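You operate a simulated robot arm through the tools that you are given. There is no shell and no other tool. Be economical: measure what you need, move in short steps, check, and stop when the job is done.

The job below is to be done with a simulated two-armed robot. You get a single attempt, and the scene is never put back.

## Task
Soften the bow tube, then shut the pin under the grey cap.
Fine: hold the grey button till the tube wrinkles before you open the cap; shut the cap again. Where these are worked on the way, their far stop is far enough and under half their travel is too little: grey cap.

Only the result counts: the job must be done as asked and must still hold three seconds after the hand-in. Knocking over, shifting, dropping, spilling or breaking anything else fails it. A push-on lid holds only when it is set on centred and level and pressed home; a screw cap is set on level and turned clockwise until tight.

## Robot
Two 6-joint arms with fingered hands on one trunk that stands fixed in place. Base frame: the origin is at the foot of the trunk, x ahead of it, y to its left, z up. Units: mm, rad, N and s.
The left shoulder is at [50, 170, 888], the right one opposite. With the tool pointing down near the work surface each hand reaches from about 500 to 760 mm from the base axis, measured 20 degrees to its own side. Payload 3.5 kg a hand.
The TCP of each hand is the grasp point between the finger pads, 26 mm short of the fingertips. In the tool frame z runs along the fingers and y along their closing line. The gripper opens to 132 mm. The gripper's body begins 73 mm behind the TCP. The gripper is a hand of 3 fingers: y runs from the thumb to the fingers, the wrist lies at [0, 0, -234] in the tool frame, and closing takes about 1.5 s.
Orientation is that of the tool frame in the base frame, as [roll, pitch, yaw] about the fixed x, y, z axes, in that order (R = Rz(yaw) Ry(pitch) Rx(roll)). With the fingers straight down and closing along the base's y, the tool's x points along the base's -x, its y along +y and its z along -z.

## Interface
- The arms move only by the tool apply_moves. It takes "left_steps", "right_steps" or both (then of equal length, played together; a hand with none holds still); each is a list of rows, each an object (a shift or turn left out is 0, a gripper value left out holds the last) with "offset": the shift along the tool's x, y, z in mm, a list of three; "delta_rot": the turn, a rotation vector about the tool's x, y, z in rad, a list of three; "hand": the finger opening in mm, from 0 to 132. In form: [{"offset": [x, y, z], "delta_rot": [ax, ay, az], "hand": hand}, ...]. A call has 1 to 12 rows; each row shifts and turns the commanded pose from where the row before left it, along the tool's axes as they then stand. Rows are played at 5 a second. More than 50 mm and 0.15 rad between two rows, or a gripper value outside its range, and nothing of the call is played. Where a pose cannot be reached the arm comes as near as it can. A force on the tool above 90 N (or 10 N above the force at the start of the call, whichever is more), or a blocked arm, ends the call early, and 0.2 s more pass. The fingers move at their own pace (about 153 mm/s each) and stop on an object; they squeeze with about 26 N. The grip force told is the motor's: it shows also when the fingers shut on nothing. Time passes only in rows, and 0.2 s behind the last, so rows that do not move let the fingers close. The reply holds the time, the measured pose of the TCP, the force on the tool along the base axes, the opening and the grip force, in the units named above and with some noise, with the torque about the TCP (base axes, N m) and any sound that the robot's microphone picked up.
- Cameras (640 x 400 px; columns grow to the right, rows downward): "scene" is now at [33.6, -33.9, 1483.1]; the picture's right is [-0.40, -0.91, 0.00], its down [-0.64, 0.28, -0.71] and it looks along [0.65, -0.29, -0.70] (base axes); focal length 317 px, centre (320, 200). "left" rides on the left gripper at [-62, 3, -92] in its tool frame; the picture's right is [-0.05, -1.00, 0.00], its down [0.83, -0.04, -0.56] and it looks along [0.55, -0.03, 0.83] (tool axes); focal length 230 px, centre (320, 200). "right" rides on the right gripper at [62, 3, -92] in its tool frame; the picture's right is [-0.05, 1.00, 0.00], its down [-0.83, -0.04, -0.56] and it looks along [-0.55, -0.03, 0.83] (tool axes); focal length 230 px, centre (320, 200). There is no depth. A picture from a camera that has moved, and an enlarged one, comes with that camera's place and axes in the base frame and with its lens.
- capture(camera): a new picture of that camera. The clock stands still meanwhile.
- raise_lower(by): slides the trunk up (or, below 0, down) by that many mm; the arms and the scene camera ride with it, the base frame stays. It gives what a move gives, with no picture.
- grasp_type(shape, hand): the hand has 3 fingers and takes this shape, open, in about a second: jaw (thumb against the fingers, like two jaws); tri (thumb and two fingers); tip (a fingertip pinch); poke (one finger out to press); point (the index stretched); flat (the hand flat); cup (the hand cupped); fist (a fist). The gripper value then closes the fingers along that shape, each until it touches; the sizes above hold for jaw. It gives what a move gives, with no picture.
- pan_tilt(pan, tilt): turns the head with the scene camera to pan (to the left, within 1.501 rad either way) and tilt (down, from -0.506 to 1.204), counted from straight ahead of the robot. It gives what a move gives.
- close_up(camera, box): a new picture of the part [left, top, right, bottom] of that camera's present view, enlarged. The clock stands still meanwhile.
- finish_job(): hands the job in; it is judged then, once.

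Work in short steps. Places have to be worked out from the pictures, the camera data and where the tool is seen: move nearer, look again, correct. Check each grasp and each placing, and mend what went wrong. You have 120 turns and 74 pictures in all, those below and enlarged ones among them. Open the grippers and draw the arms clear of the work before you hand the job in, unless the task says otherwise; then end with one line.

The tools are called after "Request:" by a JSON object that holds its "fn" and its "kwargs". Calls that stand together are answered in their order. apply_moves: Moves the arms, as the interface text tells. Its arguments: {"type":"object","properties":{"left_steps":{"type":"array"},"right_steps":{"type":"array"}},"required":[]} The other tools are called the same way: raise_lower (by) slides the trunk up or down; grasp_type (shape, hand) gives the hand a shape; pan_tilt (pan, tilt) turns the head that bears the scene camera; capture (camera) takes a picture; close_up (camera, box) takes an enlarged picture of a part of a camera's view; finish_job () hands the job in.

At the start:

```text
t: 0.0
left_position: [645.9, -113.2, 1002.1]
left_tcp_rot: [-3.141, -0.001, -3.14]
left_ft_force: [-0.5, 0.1, 0.3]
left_torque: [-0.02, -0.04, -0.03]
left_grip_width: 131.9
left_grip_force: 0.1
left_shape: jaw
right_position: [359.6, -521.9, 957.3]
right_tcp_rot: [3.141, -0.001, 3.141]
right_ft_force: [0.0, -0.4, -0.8]
right_torque: [0.0, 0.0, 0.01]
right_grip_width: 132.2
right_grip_force: 0.0
right_shape: jaw
trunk travel left (down, up): [-504.0, 206.0]
head pan, tilt: [-0.417, 0.782]
```

scene: 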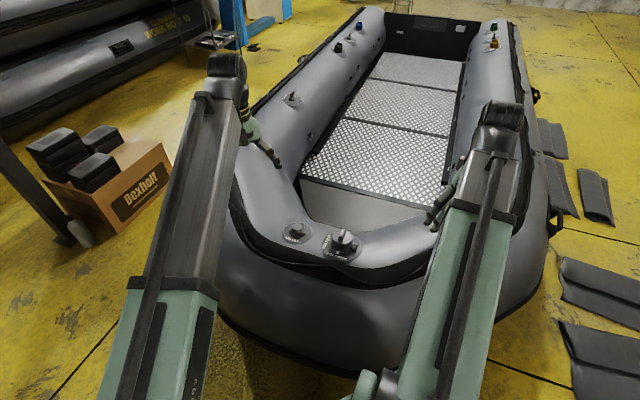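
right: 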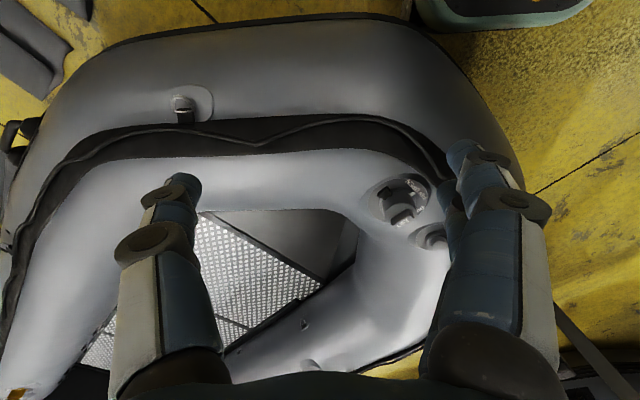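
left: 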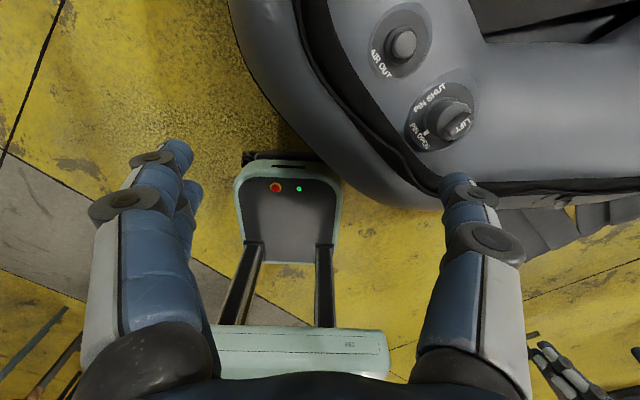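

The left camera shows an "AIR OUT" button and a cap marked "LIFT" with a "PIN SHUT / PIN OPEN" ring. I'll enlarge both views.

Request:
{"fn": "close_up", "kwargs": {"camera": "left", "box": [350, 0, 510, 160]}}

Request:
{"fn": "close_up", "kwargs": {"camera": "scene", "box": [240, 200, 400, 300]}}

```text
2.50 times, centred on (430, 80) of left
camera zoom: at [706.9, -110.2, 1094.0], right [0.05, -1.0, 0.0], down [-0.83, -0.04, 0.56], along [-0.55, -0.03, -0.83], focal length 575 px, centre (45, 500)
```

zoom: 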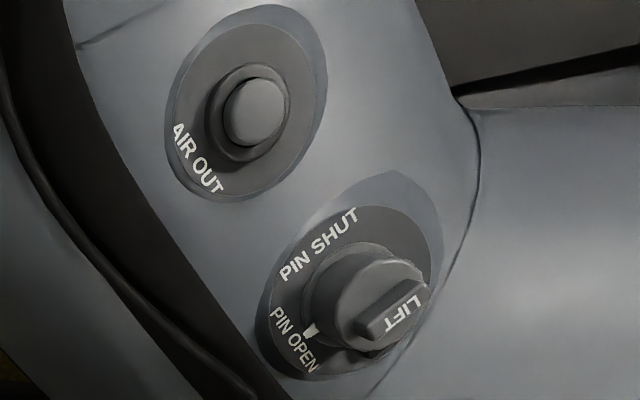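

```text
4.00 times, centred on (320, 250) of scene
camera zoom: at [33.6, -33.9, 1483.1], right [-0.4, -0.91, 0.0], down [-0.64, 0.28, -0.71], along [0.65, -0.29, -0.7], focal length 1266 px, centre (320, 0)
```

zoom: 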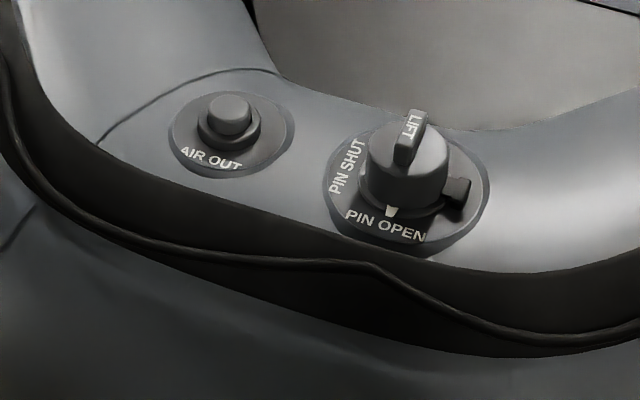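

Triangulated, the button top is near (717,-250,642) and the cap tab near (604,-368,671), both within the right arm's sector. I'll shift the left hand aside and give the right hand its poke shape.

Request:
{"fn": "apply_moves", "kwargs": {"left_steps": [{"offset": [0, 45, 0]}, {"offset": [0, 45, 0]}, {"offset": [0, 45, 0]}]}}

Request:
{"fn": "grasp_type", "kwargs": {"hand": "right", "shape": "poke"}}

Request:
{"fn": "capture", "kwargs": {"camera": "right"}}

Request:
{"fn": "capture", "kwargs": {"camera": "left"}}

```text
t: 0.8
left_position: [645.7, 21.5, 1000.7]
left_tcp_rot: [-3.141, 0.0, 3.14]
left_ft_force: [0.6, -0.7, 0.4]
left_torque: [0.02, -0.03, 0.03]
left_grip_width: 132.2
left_grip_force: 0.0
left_shape: jaw
right_position: [357.9, -523.7, 957.6]
right_tcp_rot: [3.14, 0.0, 3.139]
right_ft_force: [0.9, 0.2, -0.2]
right_torque: [-0.02, -0.02, 0.0]
right_grip_width: 131.8
right_grip_force: 0.0
right_shape: jaw
trunk travel left (down, up): [-504.0, 206.0]
head pan, tilt: [-0.417, 0.782]
```

```text
t: 1.7
left_position: [645.8, 20.2, 1001.5]
left_tcp_rot: [3.14, 0.0, -3.14]
left_ft_force: [0.0, 0.3, 0.4]
left_torque: [-0.01, 0.0, -0.03]
left_grip_width: 132.0
left_grip_force: 0.0
left_shape: jaw
right_position: [359.6, -523.9, 957.4]
right_tcp_rot: [-3.14, 0.001, -3.14]
right_ft_force: [0.9, -0.4, -0.2]
right_torque: [-0.03, 0.01, 0.04]
right_grip_width: 0.0
right_grip_force: 0.1
right_shape: poke
trunk travel left (down, up): [-504.0, 206.0]
head pan, tilt: [-0.417, 0.782]
```

```text
68 pictures are left
camera right: at [297.4, -521.1, 1050.0], right [0.05, 1.0, 0.0], down [0.83, -0.04, 0.56], along [0.55, -0.03, -0.83], focal length 230 px, centre (320, 200)
```

right: 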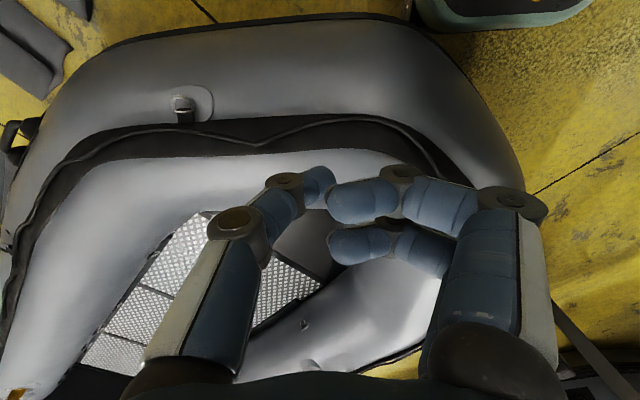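

```text
67 pictures are left
camera left: at [706.2, 23.2, 1093.2], right [0.05, -1.0, 0.0], down [-0.83, -0.04, 0.56], along [-0.55, -0.03, -0.83], focal length 230 px, centre (320, 200)
```

left: 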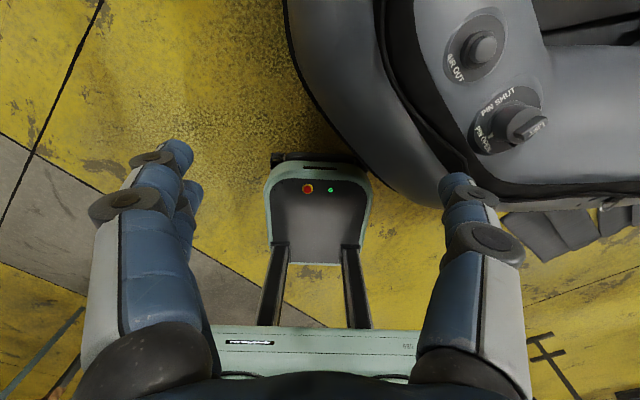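

The poke shape folds the fingers and leaves one tip near the tool's centre line. I'll carry the right hand over the button at this height, then look from the side.

Request:
{"fn": "apply_moves", "kwargs": {"right_steps": [{"offset": [-35.8, 27.2, 0]}, {"offset": [-35.8, 27.2, 0]}, {"offset": [-35.8, 27.2, 0]}, {"offset": [-35.8, 27.2, 0]}, {"offset": [-35.8, 27.2, 0]}, {"offset": [-35.8, 27.2, 0]}, {"offset": [-35.8, 27.2, 0]}, {"offset": [-35.8, 27.2, 0]}, {"offset": [-35.8, 27.2, 0]}, {"offset": [-35.8, 27.2, 0]}]}}

Request:
{"fn": "capture", "kwargs": {"camera": "right"}}

Request:
{"fn": "capture", "kwargs": {"camera": "scene"}}

Request:
{"fn": "capture", "kwargs": {"camera": "left"}}

```text
t: 3.9
left_position: [645.1, 19.5, 1001.3]
left_tcp_rot: [3.142, 0.001, 3.139]
left_ft_force: [-0.5, 0.5, -0.7]
left_torque: [-0.04, -0.02, -0.03]
left_grip_width: 131.7
left_grip_force: 0.0
left_shape: jaw
right_position: [716.8, -250.5, 957.6]
right_tcp_rot: [3.139, -0.002, -3.141]
right_ft_force: [-0.1, 0.6, -0.4]
right_torque: [0.0, 0.0, 0.03]
right_grip_width: 0.1
right_grip_force: 0.1
right_shape: poke
trunk travel left (down, up): [-504.0, 206.0]
head pan, tilt: [-0.417, 0.782]
```

```text
66 pictures are left
camera right: at [656.1, -248.0, 1050.8], right [0.05, 1.0, 0.0], down [0.83, -0.04, 0.56], along [0.55, -0.03, -0.83], focal length 230 px, centre (320, 200)
```

right: 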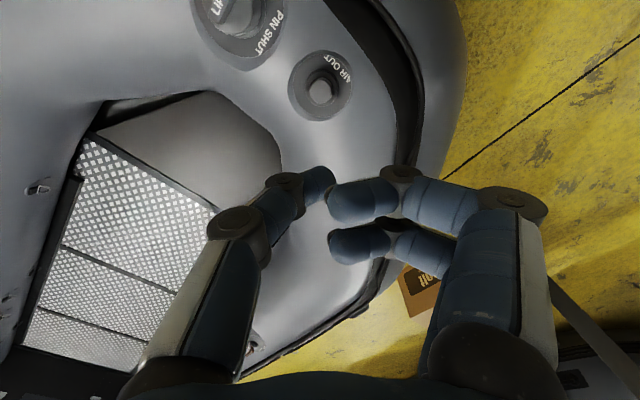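

```text
65 pictures are left
camera scene: at [33.9, -33.7, 1483.0], right [-0.4, -0.91, 0.0], down [-0.64, 0.28, -0.71], along [0.65, -0.29, -0.7], focal length 317 px, centre (320, 200)
```

scene: 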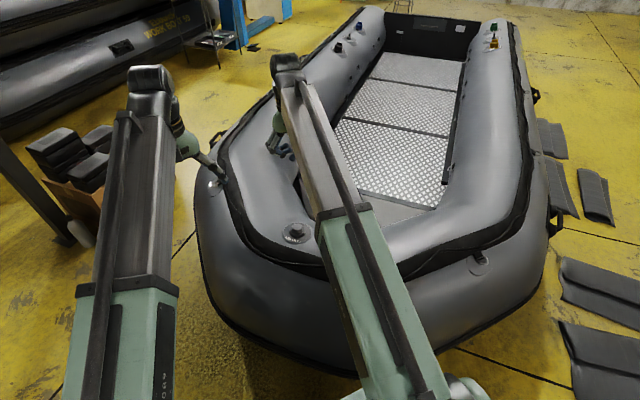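

```text
64 pictures are left
camera left: at [706.5, 23.5, 1093.1], right [0.05, -1.0, 0.0], down [-0.83, -0.04, 0.56], along [-0.55, -0.03, -0.83], focal length 230 px, centre (320, 200)
```

left: 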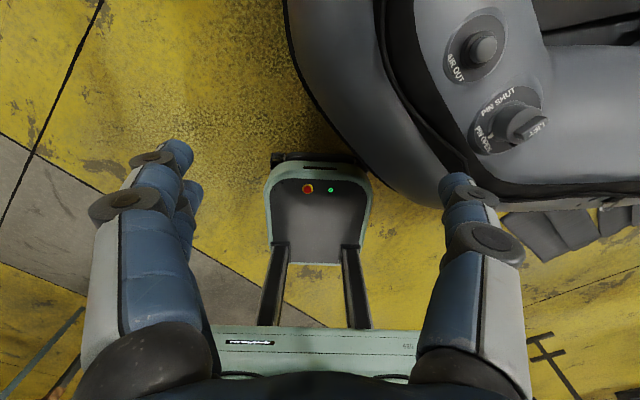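

The button lies under the hand as worked out, at about (715,-251). I want to know which finger reaches lowest, so I'll compare with the point shape.

Request:
{"fn": "grasp_type", "kwargs": {"hand": "right", "shape": "point"}}

Request:
{"fn": "capture", "kwargs": {"camera": "right"}}

```text
t: 4.8
left_position: [645.2, 19.1, 1000.8]
left_tcp_rot: [-3.141, 0.001, -3.139]
left_ft_force: [0.7, -0.3, -0.2]
left_torque: [0.0, -0.03, 0.0]
left_grip_width: 131.5
left_grip_force: 0.1
left_shape: jaw
right_position: [716.3, -250.9, 957.3]
right_tcp_rot: [3.141, -0.001, -3.141]
right_ft_force: [0.5, 0.2, -0.3]
right_torque: [-0.02, 0.0, 0.0]
right_grip_width: 0.0
right_grip_force: 0.0
right_shape: point
trunk travel left (down, up): [-504.0, 206.0]
head pan, tilt: [-0.417, 0.782]
```

```text
63 pictures are left
camera right: at [655.2, -248.6, 1050.8], right [0.05, 1.0, 0.0], down [0.83, -0.04, 0.56], along [0.55, -0.03, -0.83], focal length 230 px, centre (320, 200)
```

right: 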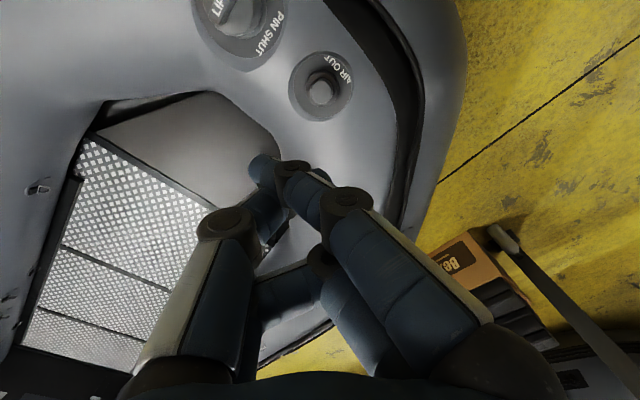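

The point shape is off centre. A closed jaw has a known tip, 26 mm past the TCP on the axis, so I'll press with that.

Request:
{"fn": "grasp_type", "kwargs": {"hand": "right", "shape": "jaw"}}

Request:
{"fn": "apply_moves", "kwargs": {"right_steps": [{"hand": 0, "offset": [0, 0, 45]}, {"offset": [0, 0, 45]}, {"offset": [0, 0, 45]}, {"offset": [0, 0, 45]}, {"offset": [0, 0, 45]}, {"offset": [0, 0, 20]}, {"offset": [0, 0, 0]}]}}

Request:
{"fn": "capture", "kwargs": {"camera": "left"}}

Request:
{"fn": "capture", "kwargs": {"camera": "right"}}

```text
t: 5.7
left_position: [645.5, 20.3, 1002.2]
left_tcp_rot: [3.141, 0.0, -3.139]
left_ft_force: [-0.3, 0.4, 0.0]
left_torque: [-0.03, 0.02, 0.01]
left_grip_width: 131.6
left_grip_force: 0.0
left_shape: jaw
right_position: [716.9, -251.4, 958.1]
right_tcp_rot: [3.141, -0.001, -3.142]
right_ft_force: [-1.2, 0.1, 0.5]
right_torque: [-0.02, -0.01, -0.01]
right_grip_width: 94.9
right_grip_force: 0.0
right_shape: jaw
trunk travel left (down, up): [-504.0, 206.0]
head pan, tilt: [-0.417, 0.782]
```

```text
t: 7.3
left_position: [644.6, 20.2, 1000.7]
left_tcp_rot: [3.141, 0.0, -3.139]
left_ft_force: [-1.0, -0.2, 0.3]
left_torque: [-0.03, -0.02, -0.01]
left_grip_width: 132.2
left_grip_force: 0.2
left_shape: jaw
right_position: [716.8, -250.2, 712.7]
right_tcp_rot: [3.14, -0.001, 3.142]
right_ft_force: [-0.2, 0.0, -0.5]
right_torque: [0.02, -0.02, -0.02]
right_grip_width: 0.0
right_grip_force: 26.3
right_shape: jaw
trunk travel left (down, up): [-504.0, 206.0]
head pan, tilt: [-0.417, 0.782]
```

```text
62 pictures are left
camera left: at [706.2, 23.5, 1093.2], right [0.05, -1.0, 0.0], down [-0.83, -0.04, 0.56], along [-0.55, -0.03, -0.83], focal length 230 px, centre (320, 200)
```

left: 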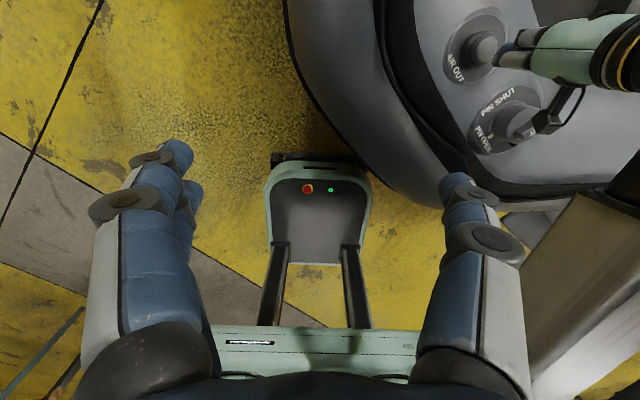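

```text
61 pictures are left
camera right: at [655.5, -247.9, 805.3], right [0.05, 1.0, 0.0], down [0.83, -0.04, 0.56], along [0.55, -0.03, -0.83], focal length 230 px, centre (320, 200)
```

right: 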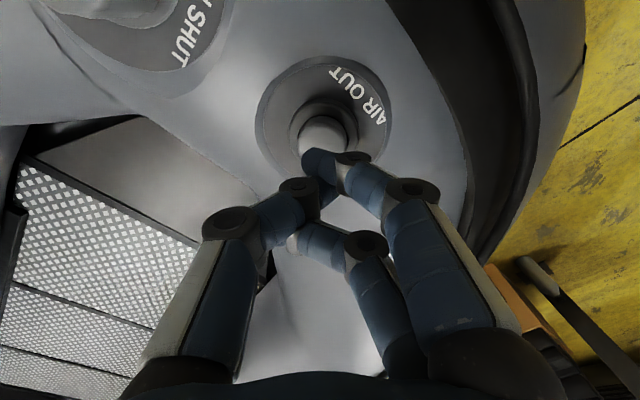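

The closed tips hang roughly 40 mm above the button. I'll enlarge the left view to see the tip arrangement.

Request:
{"fn": "close_up", "kwargs": {"camera": "left", "box": [430, 0, 590, 100]}}

Request:
{"fn": "close_up", "kwargs": {"camera": "right", "box": [240, 100, 400, 260]}}

```text
4.00 times, centred on (510, 50) of left
camera zoom: at [706.2, 23.5, 1093.2], right [0.05, -1.0, 0.0], down [-0.83, -0.04, 0.56], along [-0.55, -0.03, -0.83], focal length 920 px, centre (-440, 800)
```

zoom: 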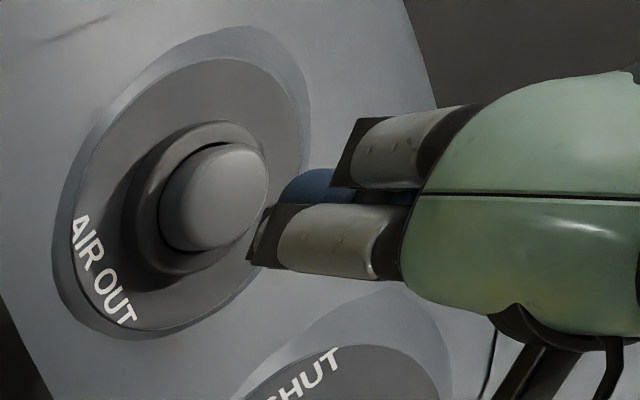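

```text
2.50 times, centred on (320, 180) of right
camera zoom: at [655.5, -247.9, 805.3], right [0.05, 1.0, 0.0], down [0.83, -0.04, 0.56], along [0.55, -0.03, -0.83], focal length 575 px, centre (320, 250)
```

zoom: 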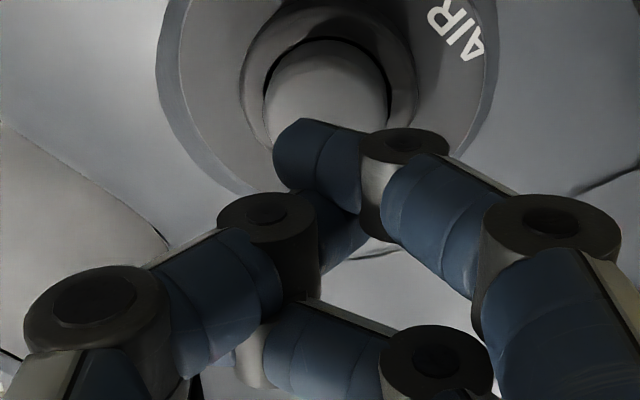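

The jaw leaves two spread fingertips over the button. I'll back up 50 mm, switch to poke and see which tip is lowest from the side.

Request:
{"fn": "apply_moves", "kwargs": {"right_steps": [{"offset": [0, 0, -40]}]}}

Request:
{"fn": "grasp_type", "kwargs": {"hand": "right", "shape": "poke"}}

Request:
{"fn": "close_up", "kwargs": {"camera": "left", "box": [430, 0, 590, 100]}}

Request:
{"fn": "close_up", "kwargs": {"camera": "right", "box": [200, 60, 520, 260]}}

```text
t: 7.7
left_position: [644.9, 21.1, 1002.1]
left_tcp_rot: [3.141, 0.001, -3.14]
left_ft_force: [0.5, -0.4, 0.3]
left_torque: [-0.01, 0.03, 0.0]
left_grip_width: 132.1
left_grip_force: 0.0
left_shape: jaw
right_position: [716.6, -250.8, 751.4]
right_tcp_rot: [-3.14, 0.0, 3.141]
right_ft_force: [0.2, 0.5, 0.8]
right_torque: [-0.03, 0.02, -0.02]
right_grip_width: 0.0
right_grip_force: 25.8
right_shape: jaw
trunk travel left (down, up): [-504.0, 206.0]
head pan, tilt: [-0.417, 0.782]
```

```text
t: 8.6
left_position: [645.3, 21.0, 1001.8]
left_tcp_rot: [-3.141, 0.0, -3.139]
left_ft_force: [-0.5, -0.3, -0.3]
left_torque: [-0.01, -0.03, 0.0]
left_grip_width: 132.1
left_grip_force: 0.0
left_shape: jaw
right_position: [717.5, -250.4, 751.0]
right_tcp_rot: [-3.141, 0.0, 3.14]
right_ft_force: [-0.4, 0.1, -0.6]
right_torque: [0.0, 0.03, 0.01]
right_grip_width: 0.0
right_grip_force: 0.0
right_shape: poke
trunk travel left (down, up): [-504.0, 206.0]
head pan, tilt: [-0.417, 0.782]
```

```text
4.00 times, centred on (510, 50) of left
camera zoom: at [706.2, 23.5, 1093.2], right [0.05, -1.0, 0.0], down [-0.83, -0.04, 0.56], along [-0.55, -0.03, -0.83], focal length 920 px, centre (-440, 800)
```

zoom: 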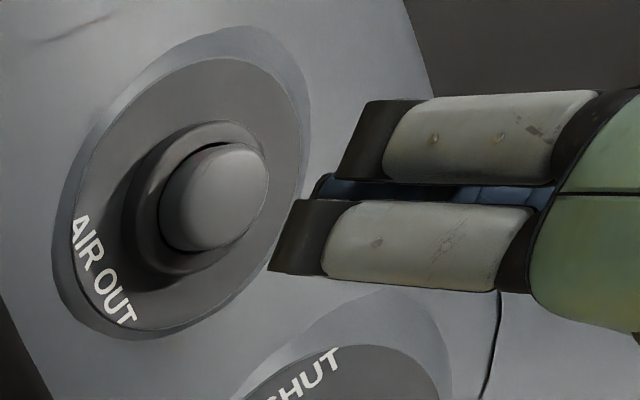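

```text
2.00 times, centred on (360, 160) of right
camera zoom: at [655.8, -248.5, 845.2], right [0.05, 1.0, 0.0], down [0.83, -0.04, 0.56], along [0.55, -0.03, -0.83], focal length 460 px, centre (240, 280)
```

zoom: 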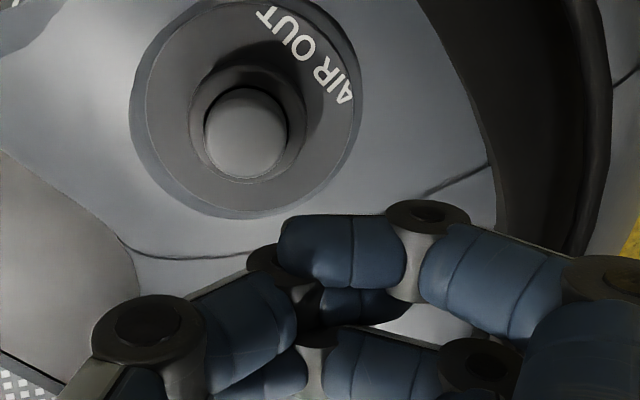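

Poke merely curls the fingers now. The tip (pinch) shape may give one slim tip with the other finger folded, so I'll try that closed.

Request:
{"fn": "grasp_type", "kwargs": {"hand": "right", "shape": "tip"}}

Request:
{"fn": "apply_moves", "kwargs": {"right_steps": [{"hand": 0}, {}, {}, {}, {}]}}

Request:
{"fn": "close_up", "kwargs": {"camera": "left", "box": [430, 0, 590, 100]}}

Request:
{"fn": "close_up", "kwargs": {"camera": "right", "box": [160, 60, 480, 260]}}

```text
t: 9.5
left_position: [645.1, 20.8, 1001.0]
left_tcp_rot: [-3.141, 0.002, -3.139]
left_ft_force: [-0.5, 0.2, 0.9]
left_torque: [-0.01, 0.01, 0.0]
left_grip_width: 131.9
left_grip_force: 0.0
left_shape: jaw
right_position: [718.0, -251.4, 752.6]
right_tcp_rot: [-3.142, -0.001, -3.14]
right_ft_force: [0.0, -0.4, 1.2]
right_torque: [0.01, 0.0, -0.06]
right_grip_width: 21.0
right_grip_force: 0.1
right_shape: tip
trunk travel left (down, up): [-504.0, 206.0]
head pan, tilt: [-0.417, 0.782]
```

```text
t: 10.7
left_position: [644.8, 20.9, 1001.2]
left_tcp_rot: [-3.141, -0.001, -3.14]
left_ft_force: [-0.5, 0.2, 0.3]
left_torque: [-0.02, -0.01, 0.02]
left_grip_width: 132.1
left_grip_force: 0.1
left_shape: jaw
right_position: [717.6, -251.4, 752.5]
right_tcp_rot: [-3.141, 0.0, 3.141]
right_ft_force: [-0.5, -0.7, 0.4]
right_torque: [0.02, -0.01, -0.01]
right_grip_width: 0.0
right_grip_force: 26.1
right_shape: tip
trunk travel left (down, up): [-504.0, 206.0]
head pan, tilt: [-0.417, 0.782]
```

```text
4.00 times, centred on (510, 50) of left
camera zoom: at [706.2, 23.5, 1093.2], right [0.05, -1.0, 0.0], down [-0.83, -0.04, 0.56], along [-0.55, -0.03, -0.83], focal length 920 px, centre (-440, 800)
```

zoom: 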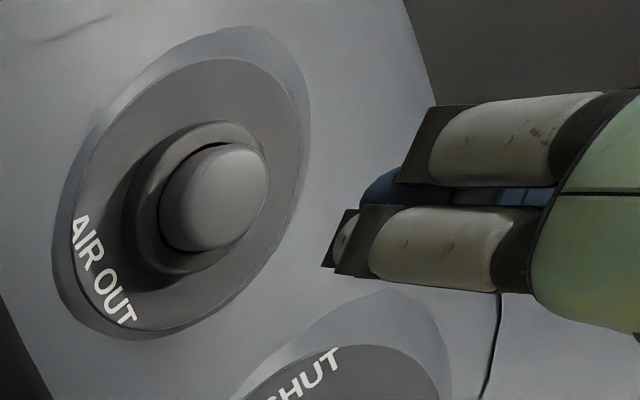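

```text
2.00 times, centred on (320, 160) of right
camera zoom: at [655.8, -248.6, 845.4], right [0.05, 1.0, 0.0], down [0.83, -0.04, 0.56], along [0.55, -0.03, -0.83], focal length 460 px, centre (320, 280)
```

zoom: 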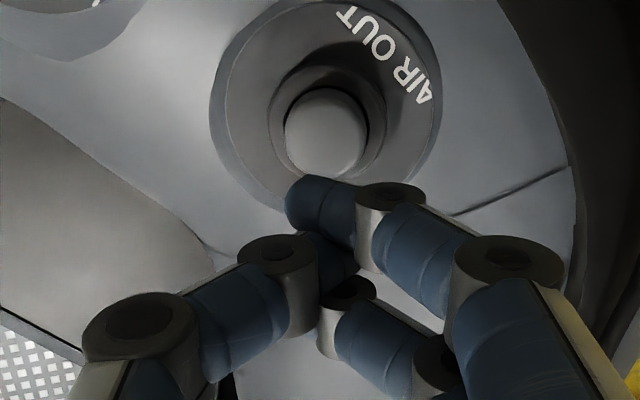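

The tip shape gives a narrow index tip about 8 mm nearer the robot than the TCP. I'll shift 6 mm forward and descend in graded steps towards the button.

Request:
{"fn": "apply_moves", "kwargs": {"right_steps": [{"offset": [-6, 0, 40]}, {"offset": [0, 0, 36]}, {"offset": [0, 0, 4]}, {"offset": [0, 0, 4]}, {"offset": [0, 0, 4]}]}}

Request:
{"fn": "close_up", "kwargs": {"camera": "left", "box": [430, 0, 590, 100]}}

```text
t: 11.9
left_position: [644.9, 21.0, 1001.5]
left_tcp_rot: [3.141, 0.0, -3.141]
left_ft_force: [-0.6, 0.4, -0.3]
left_torque: [0.0, 0.0, 0.0]
left_grip_width: 132.0
left_grip_force: 0.1
left_shape: jaw
right_position: [722.8, -251.1, 664.3]
right_tcp_rot: [3.139, -0.001, -3.138]
right_ft_force: [0.1, 0.3, 5.0]
right_torque: [0.03, 0.04, 0.02]
right_grip_width: 0.0
right_grip_force: 26.2
right_shape: tip
trunk travel left (down, up): [-504.0, 206.0]
head pan, tilt: [-0.417, 0.782]
heard: click
```

```text
4.00 times, centred on (510, 50) of left
camera zoom: at [706.0, 23.7, 1093.5], right [0.05, -1.0, 0.0], down [-0.83, -0.04, 0.56], along [-0.55, -0.03, -0.83], focal length 920 px, centre (-440, 800)
```

zoom: 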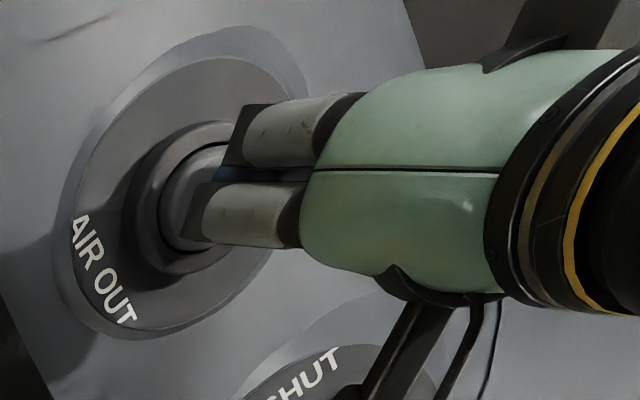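

A click was heard at 5 N, so the button appears pressed. I'll press 3 mm deeper, hold a couple of seconds, and watch the tube.

Request:
{"fn": "apply_moves", "kwargs": {"right_steps": [{"offset": [0, 0, 3]}, {}, {}, {}, {}, {}, {}, {}, {}, {}, {}, {}]}}

Request:
{"fn": "capture", "kwargs": {"camera": "left"}}

Request:
{"fn": "capture", "kwargs": {"camera": "scene"}}

```text
t: 14.5
left_position: [644.6, 20.6, 1003.1]
left_tcp_rot: [-3.141, 0.0, -3.14]
left_ft_force: [0.2, 0.1, -1.1]
left_torque: [-0.01, -0.02, 0.0]
left_grip_width: 132.0
left_grip_force: 0.0
left_shape: jaw
right_position: [723.0, -250.2, 661.8]
right_tcp_rot: [-3.141, 0.002, -3.141]
right_ft_force: [2.3, -4.0, 15.6]
right_torque: [-0.01, 0.04, 0.0]
right_grip_width: 0.0
right_grip_force: 26.6
right_shape: tip
trunk travel left (down, up): [-504.0, 206.0]
head pan, tilt: [-0.417, 0.782]
```

```text
53 pictures are left
camera left: at [705.3, 23.7, 1093.9], right [0.05, -1.0, 0.0], down [-0.83, -0.04, 0.55], along [-0.55, -0.03, -0.83], focal length 230 px, centre (320, 200)
```

left: 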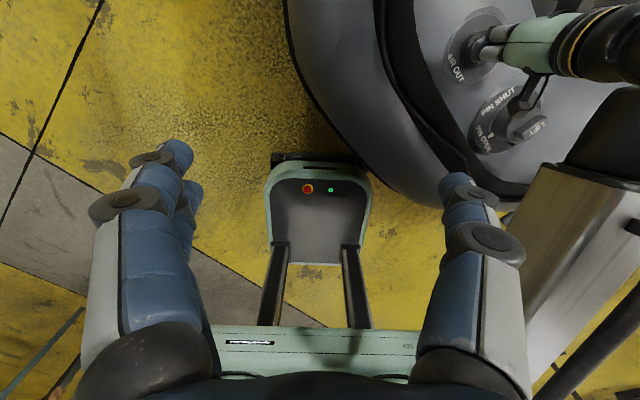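

```text
52 pictures are left
camera scene: at [32.4, -33.6, 1483.1], right [-0.4, -0.91, 0.0], down [-0.64, 0.28, -0.71], along [0.65, -0.29, -0.7], focal length 317 px, centre (320, 200)
```

scene: 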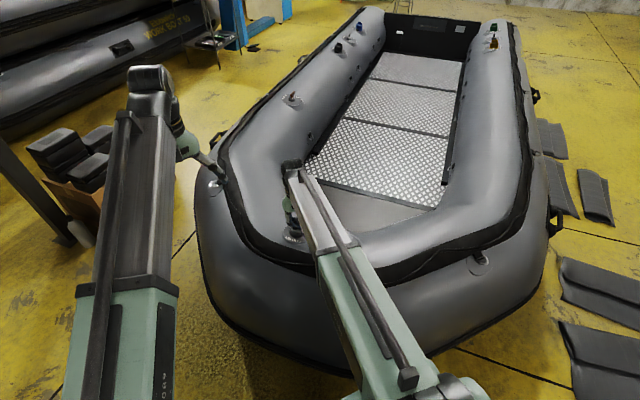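

No wrinkles yet; the force is a steady 16 N. I'll keep holding and look at the tube again up close.

Request:
{"fn": "apply_moves", "kwargs": {"right_steps": [{}, {}, {}, {}, {}, {}, {}, {}, {}, {}, {}, {}]}}

Request:
{"fn": "close_up", "kwargs": {"camera": "right", "box": [0, 0, 640, 400]}}

Request:
{"fn": "close_up", "kwargs": {"camera": "scene", "box": [180, 140, 560, 378]}}

```text
t: 17.1
left_position: [644.2, 20.6, 1002.0]
left_tcp_rot: [-3.141, -0.001, -3.14]
left_ft_force: [-0.9, 0.3, -0.4]
left_torque: [-0.01, 0.0, 0.0]
left_grip_width: 131.7
left_grip_force: 0.1
left_shape: jaw
right_position: [721.5, -250.7, 662.1]
right_tcp_rot: [-3.141, 0.002, -3.141]
right_ft_force: [1.2, -2.8, 14.2]
right_torque: [-0.05, 0.08, -0.03]
right_grip_width: 0.1
right_grip_force: 25.9
right_shape: tip
trunk travel left (down, up): [-504.0, 206.0]
head pan, tilt: [-0.417, 0.782]
```

```text
1.00 times, centred on (320, 200) of right (not enlarged: the box is as wide or as high as the picture)
camera zoom: at [660.6, -248.9, 754.9], right [0.05, 1.0, 0.0], down [0.83, -0.04, 0.56], along [0.56, -0.03, -0.83], focal length 230 px, centre (320, 200)
```

zoom: 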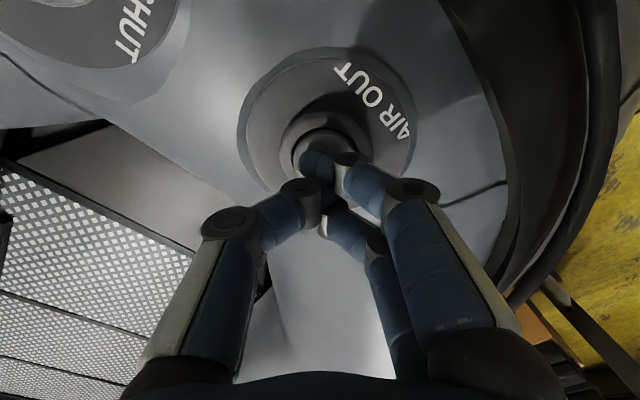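

```text
1.68 times, centred on (370, 259) of scene
camera zoom: at [32.4, -33.6, 1483.1], right [-0.4, -0.91, 0.0], down [-0.64, 0.28, -0.71], along [0.65, -0.29, -0.7], focal length 532 px, centre (236, 101)
```

zoom: 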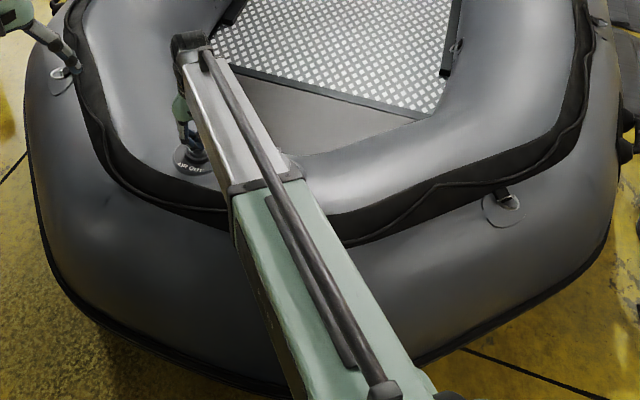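

Still smooth, and I can't tell if the button is at its bottom. I'll push 3 mm more and hold longer.

Request:
{"fn": "apply_moves", "kwargs": {"right_steps": [{"offset": [0, 0, 3]}, {}, {}, {}, {}, {}, {}, {}, {}, {}, {}, {}]}}

Request:
{"fn": "close_up", "kwargs": {"camera": "right", "box": [220, 40, 460, 240]}}

```text
t: 19.7
left_position: [643.8, 21.0, 1003.2]
left_tcp_rot: [3.14, 0.002, -3.14]
left_ft_force: [-0.4, 0.5, -0.9]
left_torque: [0.0, 0.0, -0.02]
left_grip_width: 131.8
left_grip_force: 0.0
left_shape: jaw
right_position: [723.0, -250.1, 659.4]
right_tcp_rot: [-3.141, 0.004, 3.141]
right_ft_force: [3.5, -5.5, 26.9]
right_torque: [0.01, 0.12, 0.02]
right_grip_width: 0.0
right_grip_force: 25.9
right_shape: tip
trunk travel left (down, up): [-504.0, 206.0]
head pan, tilt: [-0.417, 0.782]
```

```text
2.00 times, centred on (340, 140) of right
camera zoom: at [660.6, -248.9, 752.7], right [0.05, 1.0, 0.0], down [0.83, -0.04, 0.56], along [0.56, -0.03, -0.83], focal length 460 px, centre (280, 320)
```

zoom: 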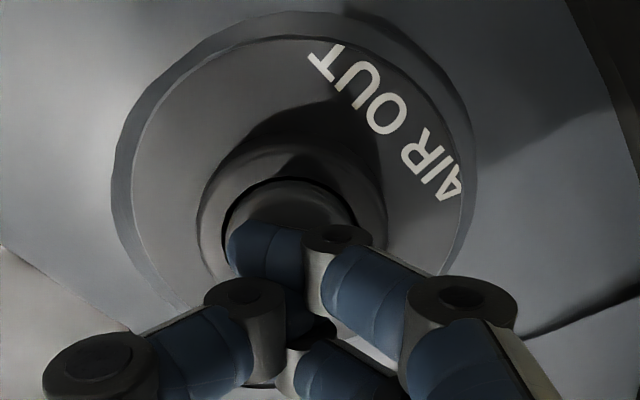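

The button is pressed well in, at 27 N. I'll keep holding and check the tube from the left and scene cameras.

Request:
{"fn": "apply_moves", "kwargs": {"right_steps": [{}, {}, {}, {}, {}, {}, {}, {}, {}, {}, {}, {}]}}

Request:
{"fn": "close_up", "kwargs": {"camera": "left", "box": [280, 0, 640, 225]}}

```text
t: 22.3
left_position: [644.5, 20.9, 1002.1]
left_tcp_rot: [-3.141, 0.001, -3.14]
left_ft_force: [0.1, 0.1, 0.2]
left_torque: [0.0, 0.0, -0.03]
left_grip_width: 131.9
left_grip_force: 0.1
left_shape: jaw
right_position: [722.9, -250.3, 658.9]
right_tcp_rot: [-3.141, 0.005, 3.141]
right_ft_force: [4.0, -6.8, 26.5]
right_torque: [-0.02, 0.09, -0.02]
right_grip_width: 0.0
right_grip_force: 26.2
right_shape: tip
trunk travel left (down, up): [-504.0, 206.0]
head pan, tilt: [-0.417, 0.782]
```

```text
1.78 times, centred on (460, 112) of left
camera zoom: at [704.7, 23.8, 1094.4], right [0.05, -1.0, 0.0], down [-0.83, -0.04, 0.55], along [-0.55, -0.03, -0.83], focal length 409 px, centre (71, 356)
```

zoom: 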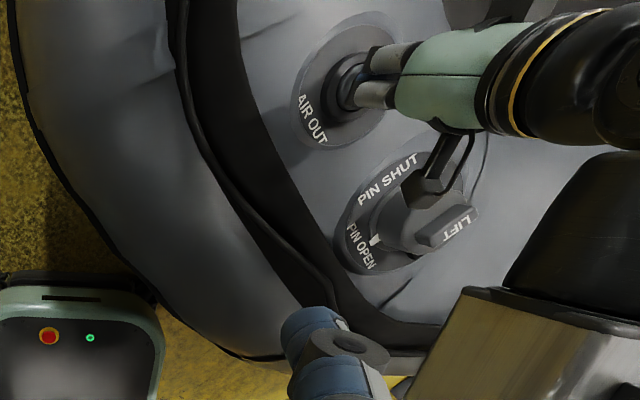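

Creases are starting on the tube, at its outer edge and beside the plates. I'll hold another couple of seconds to make sure.

Request:
{"fn": "apply_moves", "kwargs": {"right_steps": [{}, {}, {}, {}, {}, {}, {}, {}, {}, {}]}}

Request:
{"fn": "close_up", "kwargs": {"camera": "left", "box": [280, 0, 640, 225]}}

Request:
{"fn": "close_up", "kwargs": {"camera": "scene", "box": [180, 140, 560, 378]}}

```text
t: 24.5
left_position: [643.4, 20.6, 1001.6]
left_tcp_rot: [-3.142, 0.003, -3.14]
left_ft_force: [0.5, -0.1, -1.0]
left_torque: [0.02, 0.01, -0.02]
left_grip_width: 132.1
left_grip_force: 0.0
left_shape: jaw
right_position: [722.3, -251.9, 658.9]
right_tcp_rot: [3.141, 0.004, 3.141]
right_ft_force: [3.9, -6.1, 27.7]
right_torque: [0.02, 0.12, 0.0]
right_grip_width: 0.0
right_grip_force: 26.4
right_shape: tip
trunk travel left (down, up): [-504.0, 206.0]
head pan, tilt: [-0.417, 0.782]
```

```text
1.78 times, centred on (460, 112) of left
camera zoom: at [704.7, 23.7, 1094.4], right [0.05, -1.0, 0.0], down [-0.83, -0.04, 0.55], along [-0.55, -0.03, -0.83], focal length 409 px, centre (71, 356)
```

zoom: 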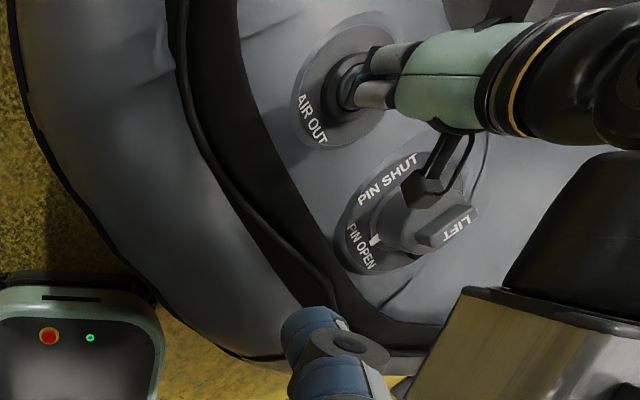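

```text
1.68 times, centred on (370, 259) of scene
camera zoom: at [31.5, -33.5, 1483.2], right [-0.4, -0.91, 0.0], down [-0.64, 0.28, -0.71], along [0.65, -0.29, -0.7], focal length 532 px, centre (236, 101)
```

zoom: 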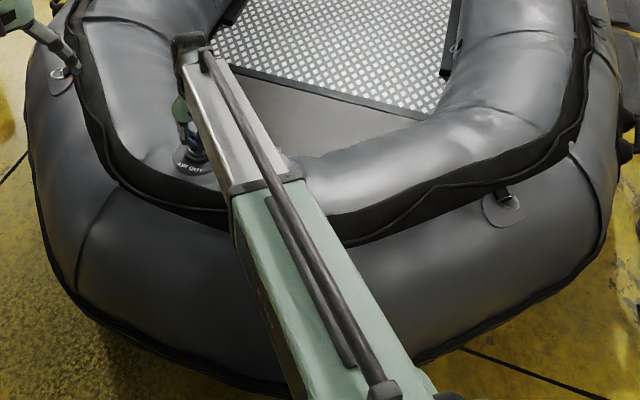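

The tube is clearly wrinkled now. I'll release the button, rise, and move over the cap to inspect it.

Request:
{"fn": "apply_moves", "kwargs": {"right_steps": [{"offset": [0, 0, -30]}, {"offset": [0, 0, -48]}, {"offset": [0, 0, -48]}, {"offset": [0, 0, -48], "hand": 90}, {"offset": [30, -29, -10]}, {"offset": [30, -29, 0]}, {"offset": [30, -29, 0]}, {"offset": [29, -30, 0]}]}}

Request:
{"fn": "close_up", "kwargs": {"camera": "right", "box": [200, 0, 440, 150]}}

Request:
{"fn": "close_up", "kwargs": {"camera": "left", "box": [430, 60, 590, 160]}}

```text
t: 26.3
left_position: [645.3, 20.7, 1001.8]
left_tcp_rot: [-3.141, -0.001, -3.14]
left_ft_force: [0.6, 0.5, 0.2]
left_torque: [-0.01, -0.01, -0.03]
left_grip_width: 131.9
left_grip_force: 0.0
left_shape: jaw
right_position: [604.0, -368.3, 842.0]
right_tcp_rot: [-3.14, 0.0, -3.141]
right_ft_force: [0.9, 0.0, -0.3]
right_torque: [0.03, 0.0, -0.04]
right_grip_width: 89.7
right_grip_force: 0.1
right_shape: tip
trunk travel left (down, up): [-504.0, 206.0]
head pan, tilt: [-0.417, 0.782]
```

```text
2.67 times, centred on (320, 75) of right
camera zoom: at [542.3, -364.8, 935.3], right [0.05, 1.0, 0.0], down [0.83, -0.04, 0.56], along [0.55, -0.03, -0.83], focal length 614 px, centre (320, 533)
```

zoom: 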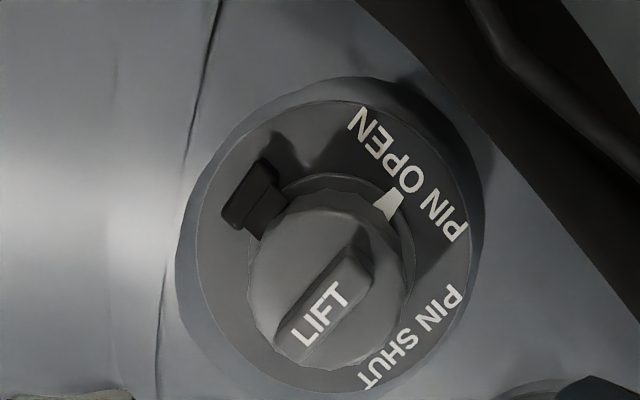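

```text
4.00 times, centred on (510, 110) of left
camera zoom: at [706.1, 23.6, 1093.4], right [0.05, -1.0, 0.0], down [-0.83, -0.04, 0.56], along [-0.55, -0.03, -0.83], focal length 920 px, centre (-440, 560)
```

zoom: 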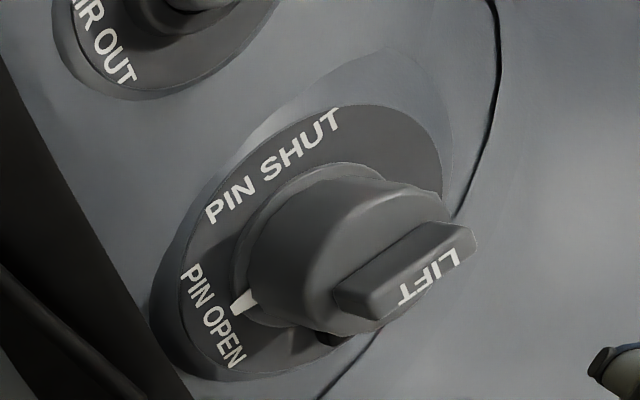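

The hinge is a dark block on the robot's right (−x,−y) side. The LIFT tab runs parallel to the hinge axis along (+x,−y), centred near (605,-367), top z ≈671. I'll take the jaw shape and turn 45° so the fingers close across the tab.

Request:
{"fn": "grasp_type", "kwargs": {"hand": "right", "shape": "jaw"}}

Request:
{"fn": "apply_moves", "kwargs": {"right_steps": [{"delta_rot": [0, 0, 0.131], "hand": 70}, {"delta_rot": [0, 0, 0.131]}, {"delta_rot": [0, 0, 0.131]}, {"delta_rot": [0, 0, 0.131]}, {"delta_rot": [0, 0, 0.131]}, {"delta_rot": [0, 0, 0.131]}, {"offset": [0, 0, 45]}, {"offset": [0, 0, 35]}, {}]}}

Request:
{"fn": "capture", "kwargs": {"camera": "right"}}

Request:
{"fn": "close_up", "kwargs": {"camera": "left", "box": [430, 60, 590, 160]}}

```text
t: 27.2
left_position: [645.8, 20.2, 1001.5]
left_tcp_rot: [3.14, 0.001, -3.141]
left_ft_force: [0.1, -0.3, 0.5]
left_torque: [-0.01, -0.01, -0.05]
left_grip_width: 131.7
left_grip_force: 0.0
left_shape: jaw
right_position: [603.6, -366.9, 841.5]
right_tcp_rot: [3.141, 0.001, -3.141]
right_ft_force: [-0.1, 0.8, -0.5]
right_torque: [0.0, -0.03, -0.02]
right_grip_width: 131.8
right_grip_force: 0.0
right_shape: jaw
trunk travel left (down, up): [-504.0, 206.0]
head pan, tilt: [-0.417, 0.782]
```

```text
t: 29.2
left_position: [645.2, 21.0, 1000.6]
left_tcp_rot: [-3.141, 0.0, -3.14]
left_ft_force: [0.2, -0.5, 0.5]
left_torque: [0.0, -0.02, 0.0]
left_grip_width: 131.9
left_grip_force: 0.1
left_shape: jaw
right_position: [604.9, -367.3, 762.5]
right_tcp_rot: [3.142, 0.0, 2.356]
right_ft_force: [-0.3, 0.4, -1.0]
right_torque: [-0.02, 0.0, 0.03]
right_grip_width: 70.7
right_grip_force: 0.2
right_shape: jaw
trunk travel left (down, up): [-504.0, 206.0]
head pan, tilt: [-0.417, 0.782]
```

```text
43 pictures are left
camera right: at [563.5, -322.8, 855.1], right [0.74, 0.67, 0.0], down [0.56, -0.62, 0.56], along [0.37, -0.41, -0.83], focal length 230 px, centre (320, 200)
```

right: 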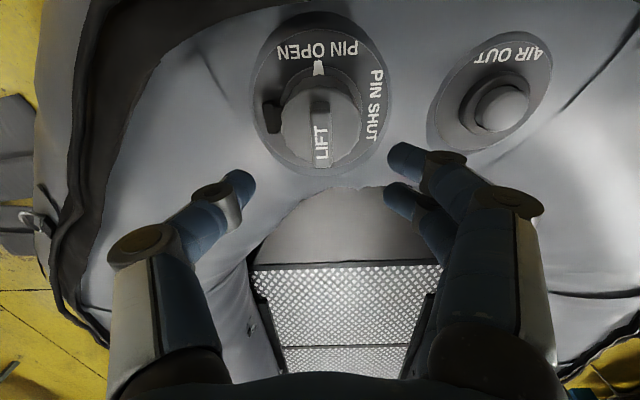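

```text
4.00 times, centred on (510, 110) of left
camera zoom: at [706.2, 23.5, 1093.3], right [0.05, -1.0, 0.0], down [-0.83, -0.04, 0.56], along [-0.55, -0.03, -0.83], focal length 920 px, centre (-440, 560)
```

zoom: 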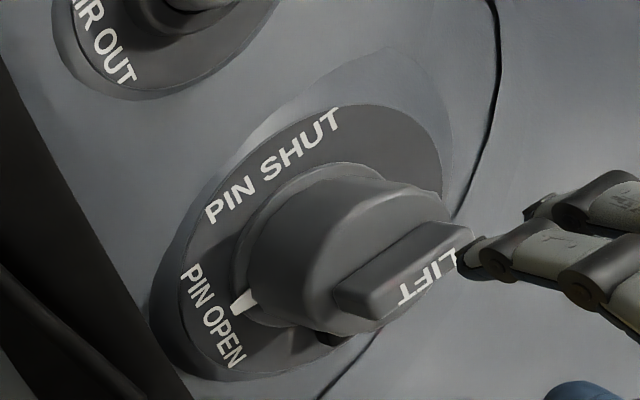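

The fingers straddle the tab and are aligned with it. I'll shift 4 mm along the tab, descend over it and close.

Request:
{"fn": "apply_moves", "kwargs": {"right_steps": [{"offset": [4, 0, 40]}, {"offset": [0, 0, 30]}, {"offset": [0, 0, 4]}, {"offset": [0, 0, 3]}, {"hand": 0}, {}, {}, {}]}}

Request:
{"fn": "capture", "kwargs": {"camera": "right"}}

Request:
{"fn": "close_up", "kwargs": {"camera": "left", "box": [430, 60, 590, 160]}}

```text
t: 31.0
left_position: [644.7, 21.1, 1001.4]
left_tcp_rot: [-3.14, 0.001, -3.14]
left_ft_force: [0.2, -0.3, 0.3]
left_torque: [0.02, 0.0, -0.03]
left_grip_width: 132.0
left_grip_force: 0.1
left_shape: jaw
right_position: [602.4, -364.7, 685.2]
right_tcp_rot: [3.14, 0.003, 2.355]
right_ft_force: [7.6, 0.0, 21.1]
right_torque: [0.12, -0.19, 0.12]
right_grip_width: 48.5
right_grip_force: 26.2
right_shape: jaw
trunk travel left (down, up): [-504.0, 206.0]
head pan, tilt: [-0.417, 0.782]
```

```text
41 pictures are left
camera right: at [560.3, -320.1, 780.0], right [0.74, 0.67, 0.0], down [0.55, -0.62, 0.56], along [0.37, -0.41, -0.83], focal length 230 px, centre (320, 200)
```

right: 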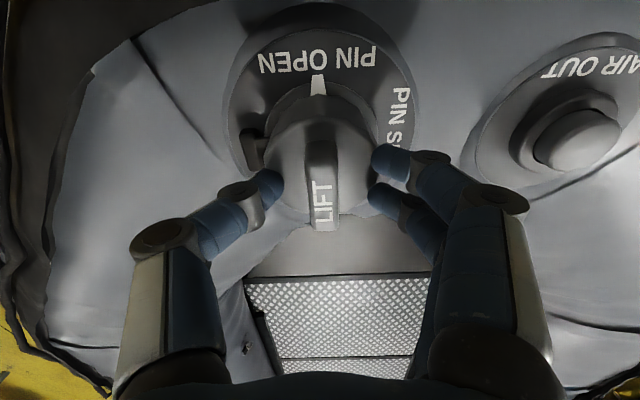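

```text
4.00 times, centred on (510, 110) of left
camera zoom: at [705.6, 24.3, 1094.0], right [0.05, -1.0, 0.0], down [-0.83, -0.04, 0.55], along [-0.55, -0.03, -0.83], focal length 920 px, centre (-440, 560)
```

zoom: 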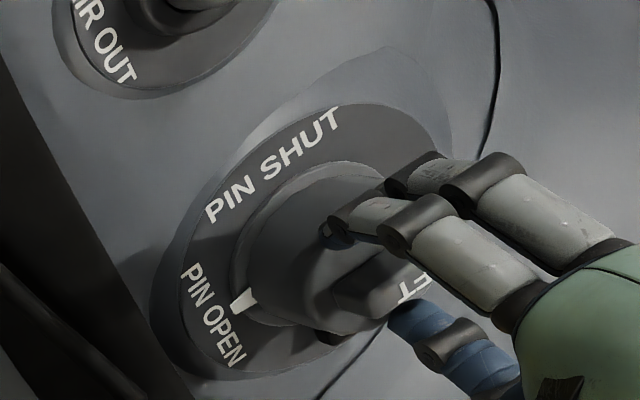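

The fingers stopped at 48 mm on the dome's shoulders, not on the tab. I'll open, rise 9 mm and close again.

Request:
{"fn": "apply_moves", "kwargs": {"right_steps": [{"hand": 70}, {}, {"offset": [0, 0, -9]}, {"hand": 0}, {}, {}, {}, {}]}}

Request:
{"fn": "close_up", "kwargs": {"camera": "right", "box": [200, 80, 440, 230]}}

```text
t: 32.8
left_position: [644.2, 20.7, 1001.9]
left_tcp_rot: [3.141, 0.001, -3.142]
left_ft_force: [-1.4, -0.7, -0.5]
left_torque: [0.01, -0.02, -0.02]
left_grip_width: 131.8
left_grip_force: 0.1
left_shape: jaw
right_position: [601.1, -365.3, 695.1]
right_tcp_rot: [3.141, 0.0, 2.357]
right_ft_force: [-12.6, -3.7, -2.5]
right_torque: [-0.09, 0.24, 0.11]
right_grip_width: 8.7
right_grip_force: 26.3
right_shape: jaw
trunk travel left (down, up): [-504.0, 206.0]
head pan, tilt: [-0.417, 0.782]
```

```text
2.67 times, centred on (320, 155) of right
camera zoom: at [559.0, -320.7, 787.2], right [0.74, 0.67, 0.0], down [0.56, -0.62, 0.55], along [0.37, -0.41, -0.83], focal length 614 px, centre (320, 320)
```

zoom: 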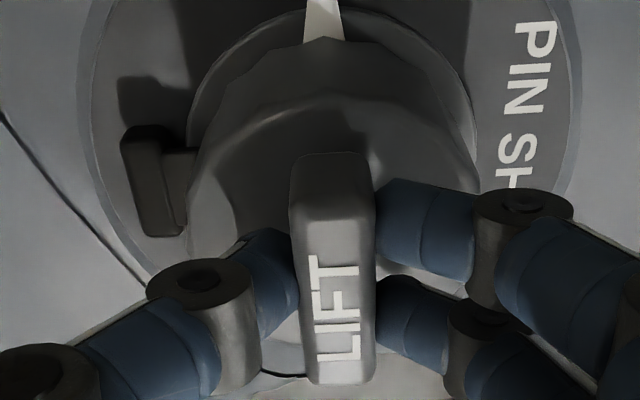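

The tab is now gripped. I'll swing it up about the hinge, 0.3 rad to start with.

Request:
{"fn": "apply_moves", "kwargs": {"right_steps": [{"offset": [0, -6.0, -4.2], "delta_rot": [-0.1, 0, 0]}, {"offset": [0, -6.0, -4.2], "delta_rot": [-0.1, 0, 0]}, {"offset": [0, -6.0, -4.2], "delta_rot": [-0.1, 0, 0]}]}}

Request:
{"fn": "capture", "kwargs": {"camera": "right"}}

```text
t: 33.6
left_position: [645.2, 20.1, 1002.0]
left_tcp_rot: [3.141, 0.0, 3.142]
left_ft_force: [0.2, -0.3, -0.8]
left_torque: [0.01, -0.01, 0.0]
left_grip_width: 131.9
left_grip_force: 0.1
left_shape: jaw
right_position: [587.4, -379.0, 704.8]
right_tcp_rot: [2.843, 0.0, 2.356]
right_ft_force: [-7.5, -5.2, -12.7]
right_torque: [-0.2, 0.25, 0.04]
right_grip_width: 7.9
right_grip_force: 26.2
right_shape: jaw
trunk travel left (down, up): [-504.0, 206.0]
head pan, tilt: [-0.417, 0.782]
```

```text
38 pictures are left
camera right: at [526.9, -354.2, 793.9], right [0.71, 0.64, 0.3], down [0.44, -0.73, 0.52], along [0.55, -0.24, -0.8], focal length 230 px, centre (320, 200)
```

right: 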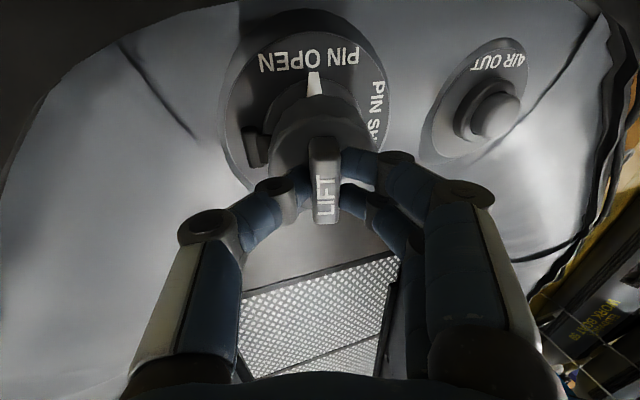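

Forces stay small at about 13 N. I'll check from the left camera whether the cap really lifts.

Request:
{"fn": "close_up", "kwargs": {"camera": "left", "box": [430, 60, 590, 160]}}

```text
4.00 times, centred on (510, 110) of left
camera zoom: at [706.6, 22.7, 1092.9], right [0.05, -1.0, 0.0], down [-0.83, -0.04, 0.56], along [-0.55, -0.03, -0.83], focal length 920 px, centre (-440, 560)
```

zoom: 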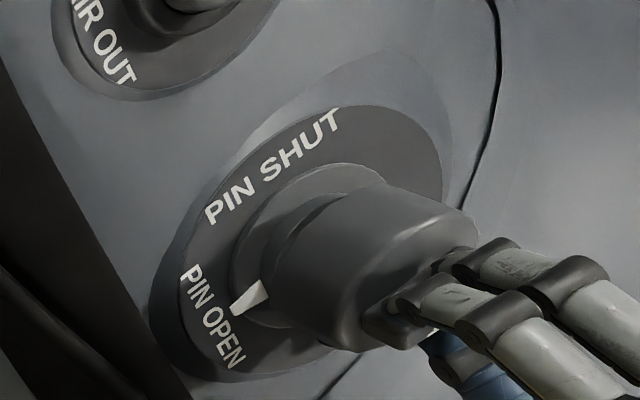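

The cap is swinging open off its seat, and the pointer stays on the base. I'll continue the arc for another 0.4 rad.

Request:
{"fn": "apply_moves", "kwargs": {"right_steps": [{"offset": [0, -6.0, -4.2], "delta_rot": [-0.1, 0, 0]}, {"offset": [0, -6.0, -4.2], "delta_rot": [-0.1, 0, 0]}, {"offset": [0, -6.0, -4.2], "delta_rot": [-0.1, 0, 0]}, {"offset": [0, -6.0, -4.2], "delta_rot": [-0.1, 0, 0]}]}}

Request:
{"fn": "close_up", "kwargs": {"camera": "left", "box": [430, 60, 590, 160]}}

```text
t: 34.6
left_position: [646.6, 19.0, 1001.1]
left_tcp_rot: [3.141, -0.001, -3.14]
left_ft_force: [-0.8, 0.5, 0.4]
left_torque: [0.01, 0.03, 0.0]
left_grip_width: 131.9
left_grip_force: 0.1
left_shape: jaw
right_position: [568.3, -400.4, 708.9]
right_tcp_rot: [2.442, -0.001, 2.355]
right_ft_force: [-0.3, -6.3, -16.0]
right_torque: [-0.33, 0.3, -0.05]
right_grip_width: 7.2
right_grip_force: 25.8
right_shape: jaw
trunk travel left (down, up): [-504.0, 206.0]
head pan, tilt: [-0.417, 0.782]
```

```text
4.00 times, centred on (510, 110) of left
camera zoom: at [707.1, 22.6, 1092.6], right [0.05, -1.0, 0.0], down [-0.83, -0.04, 0.56], along [-0.56, -0.03, -0.83], focal length 920 px, centre (-440, 560)
```

zoom: 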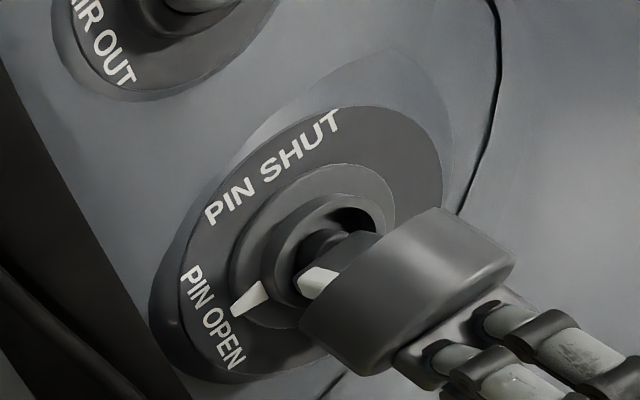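

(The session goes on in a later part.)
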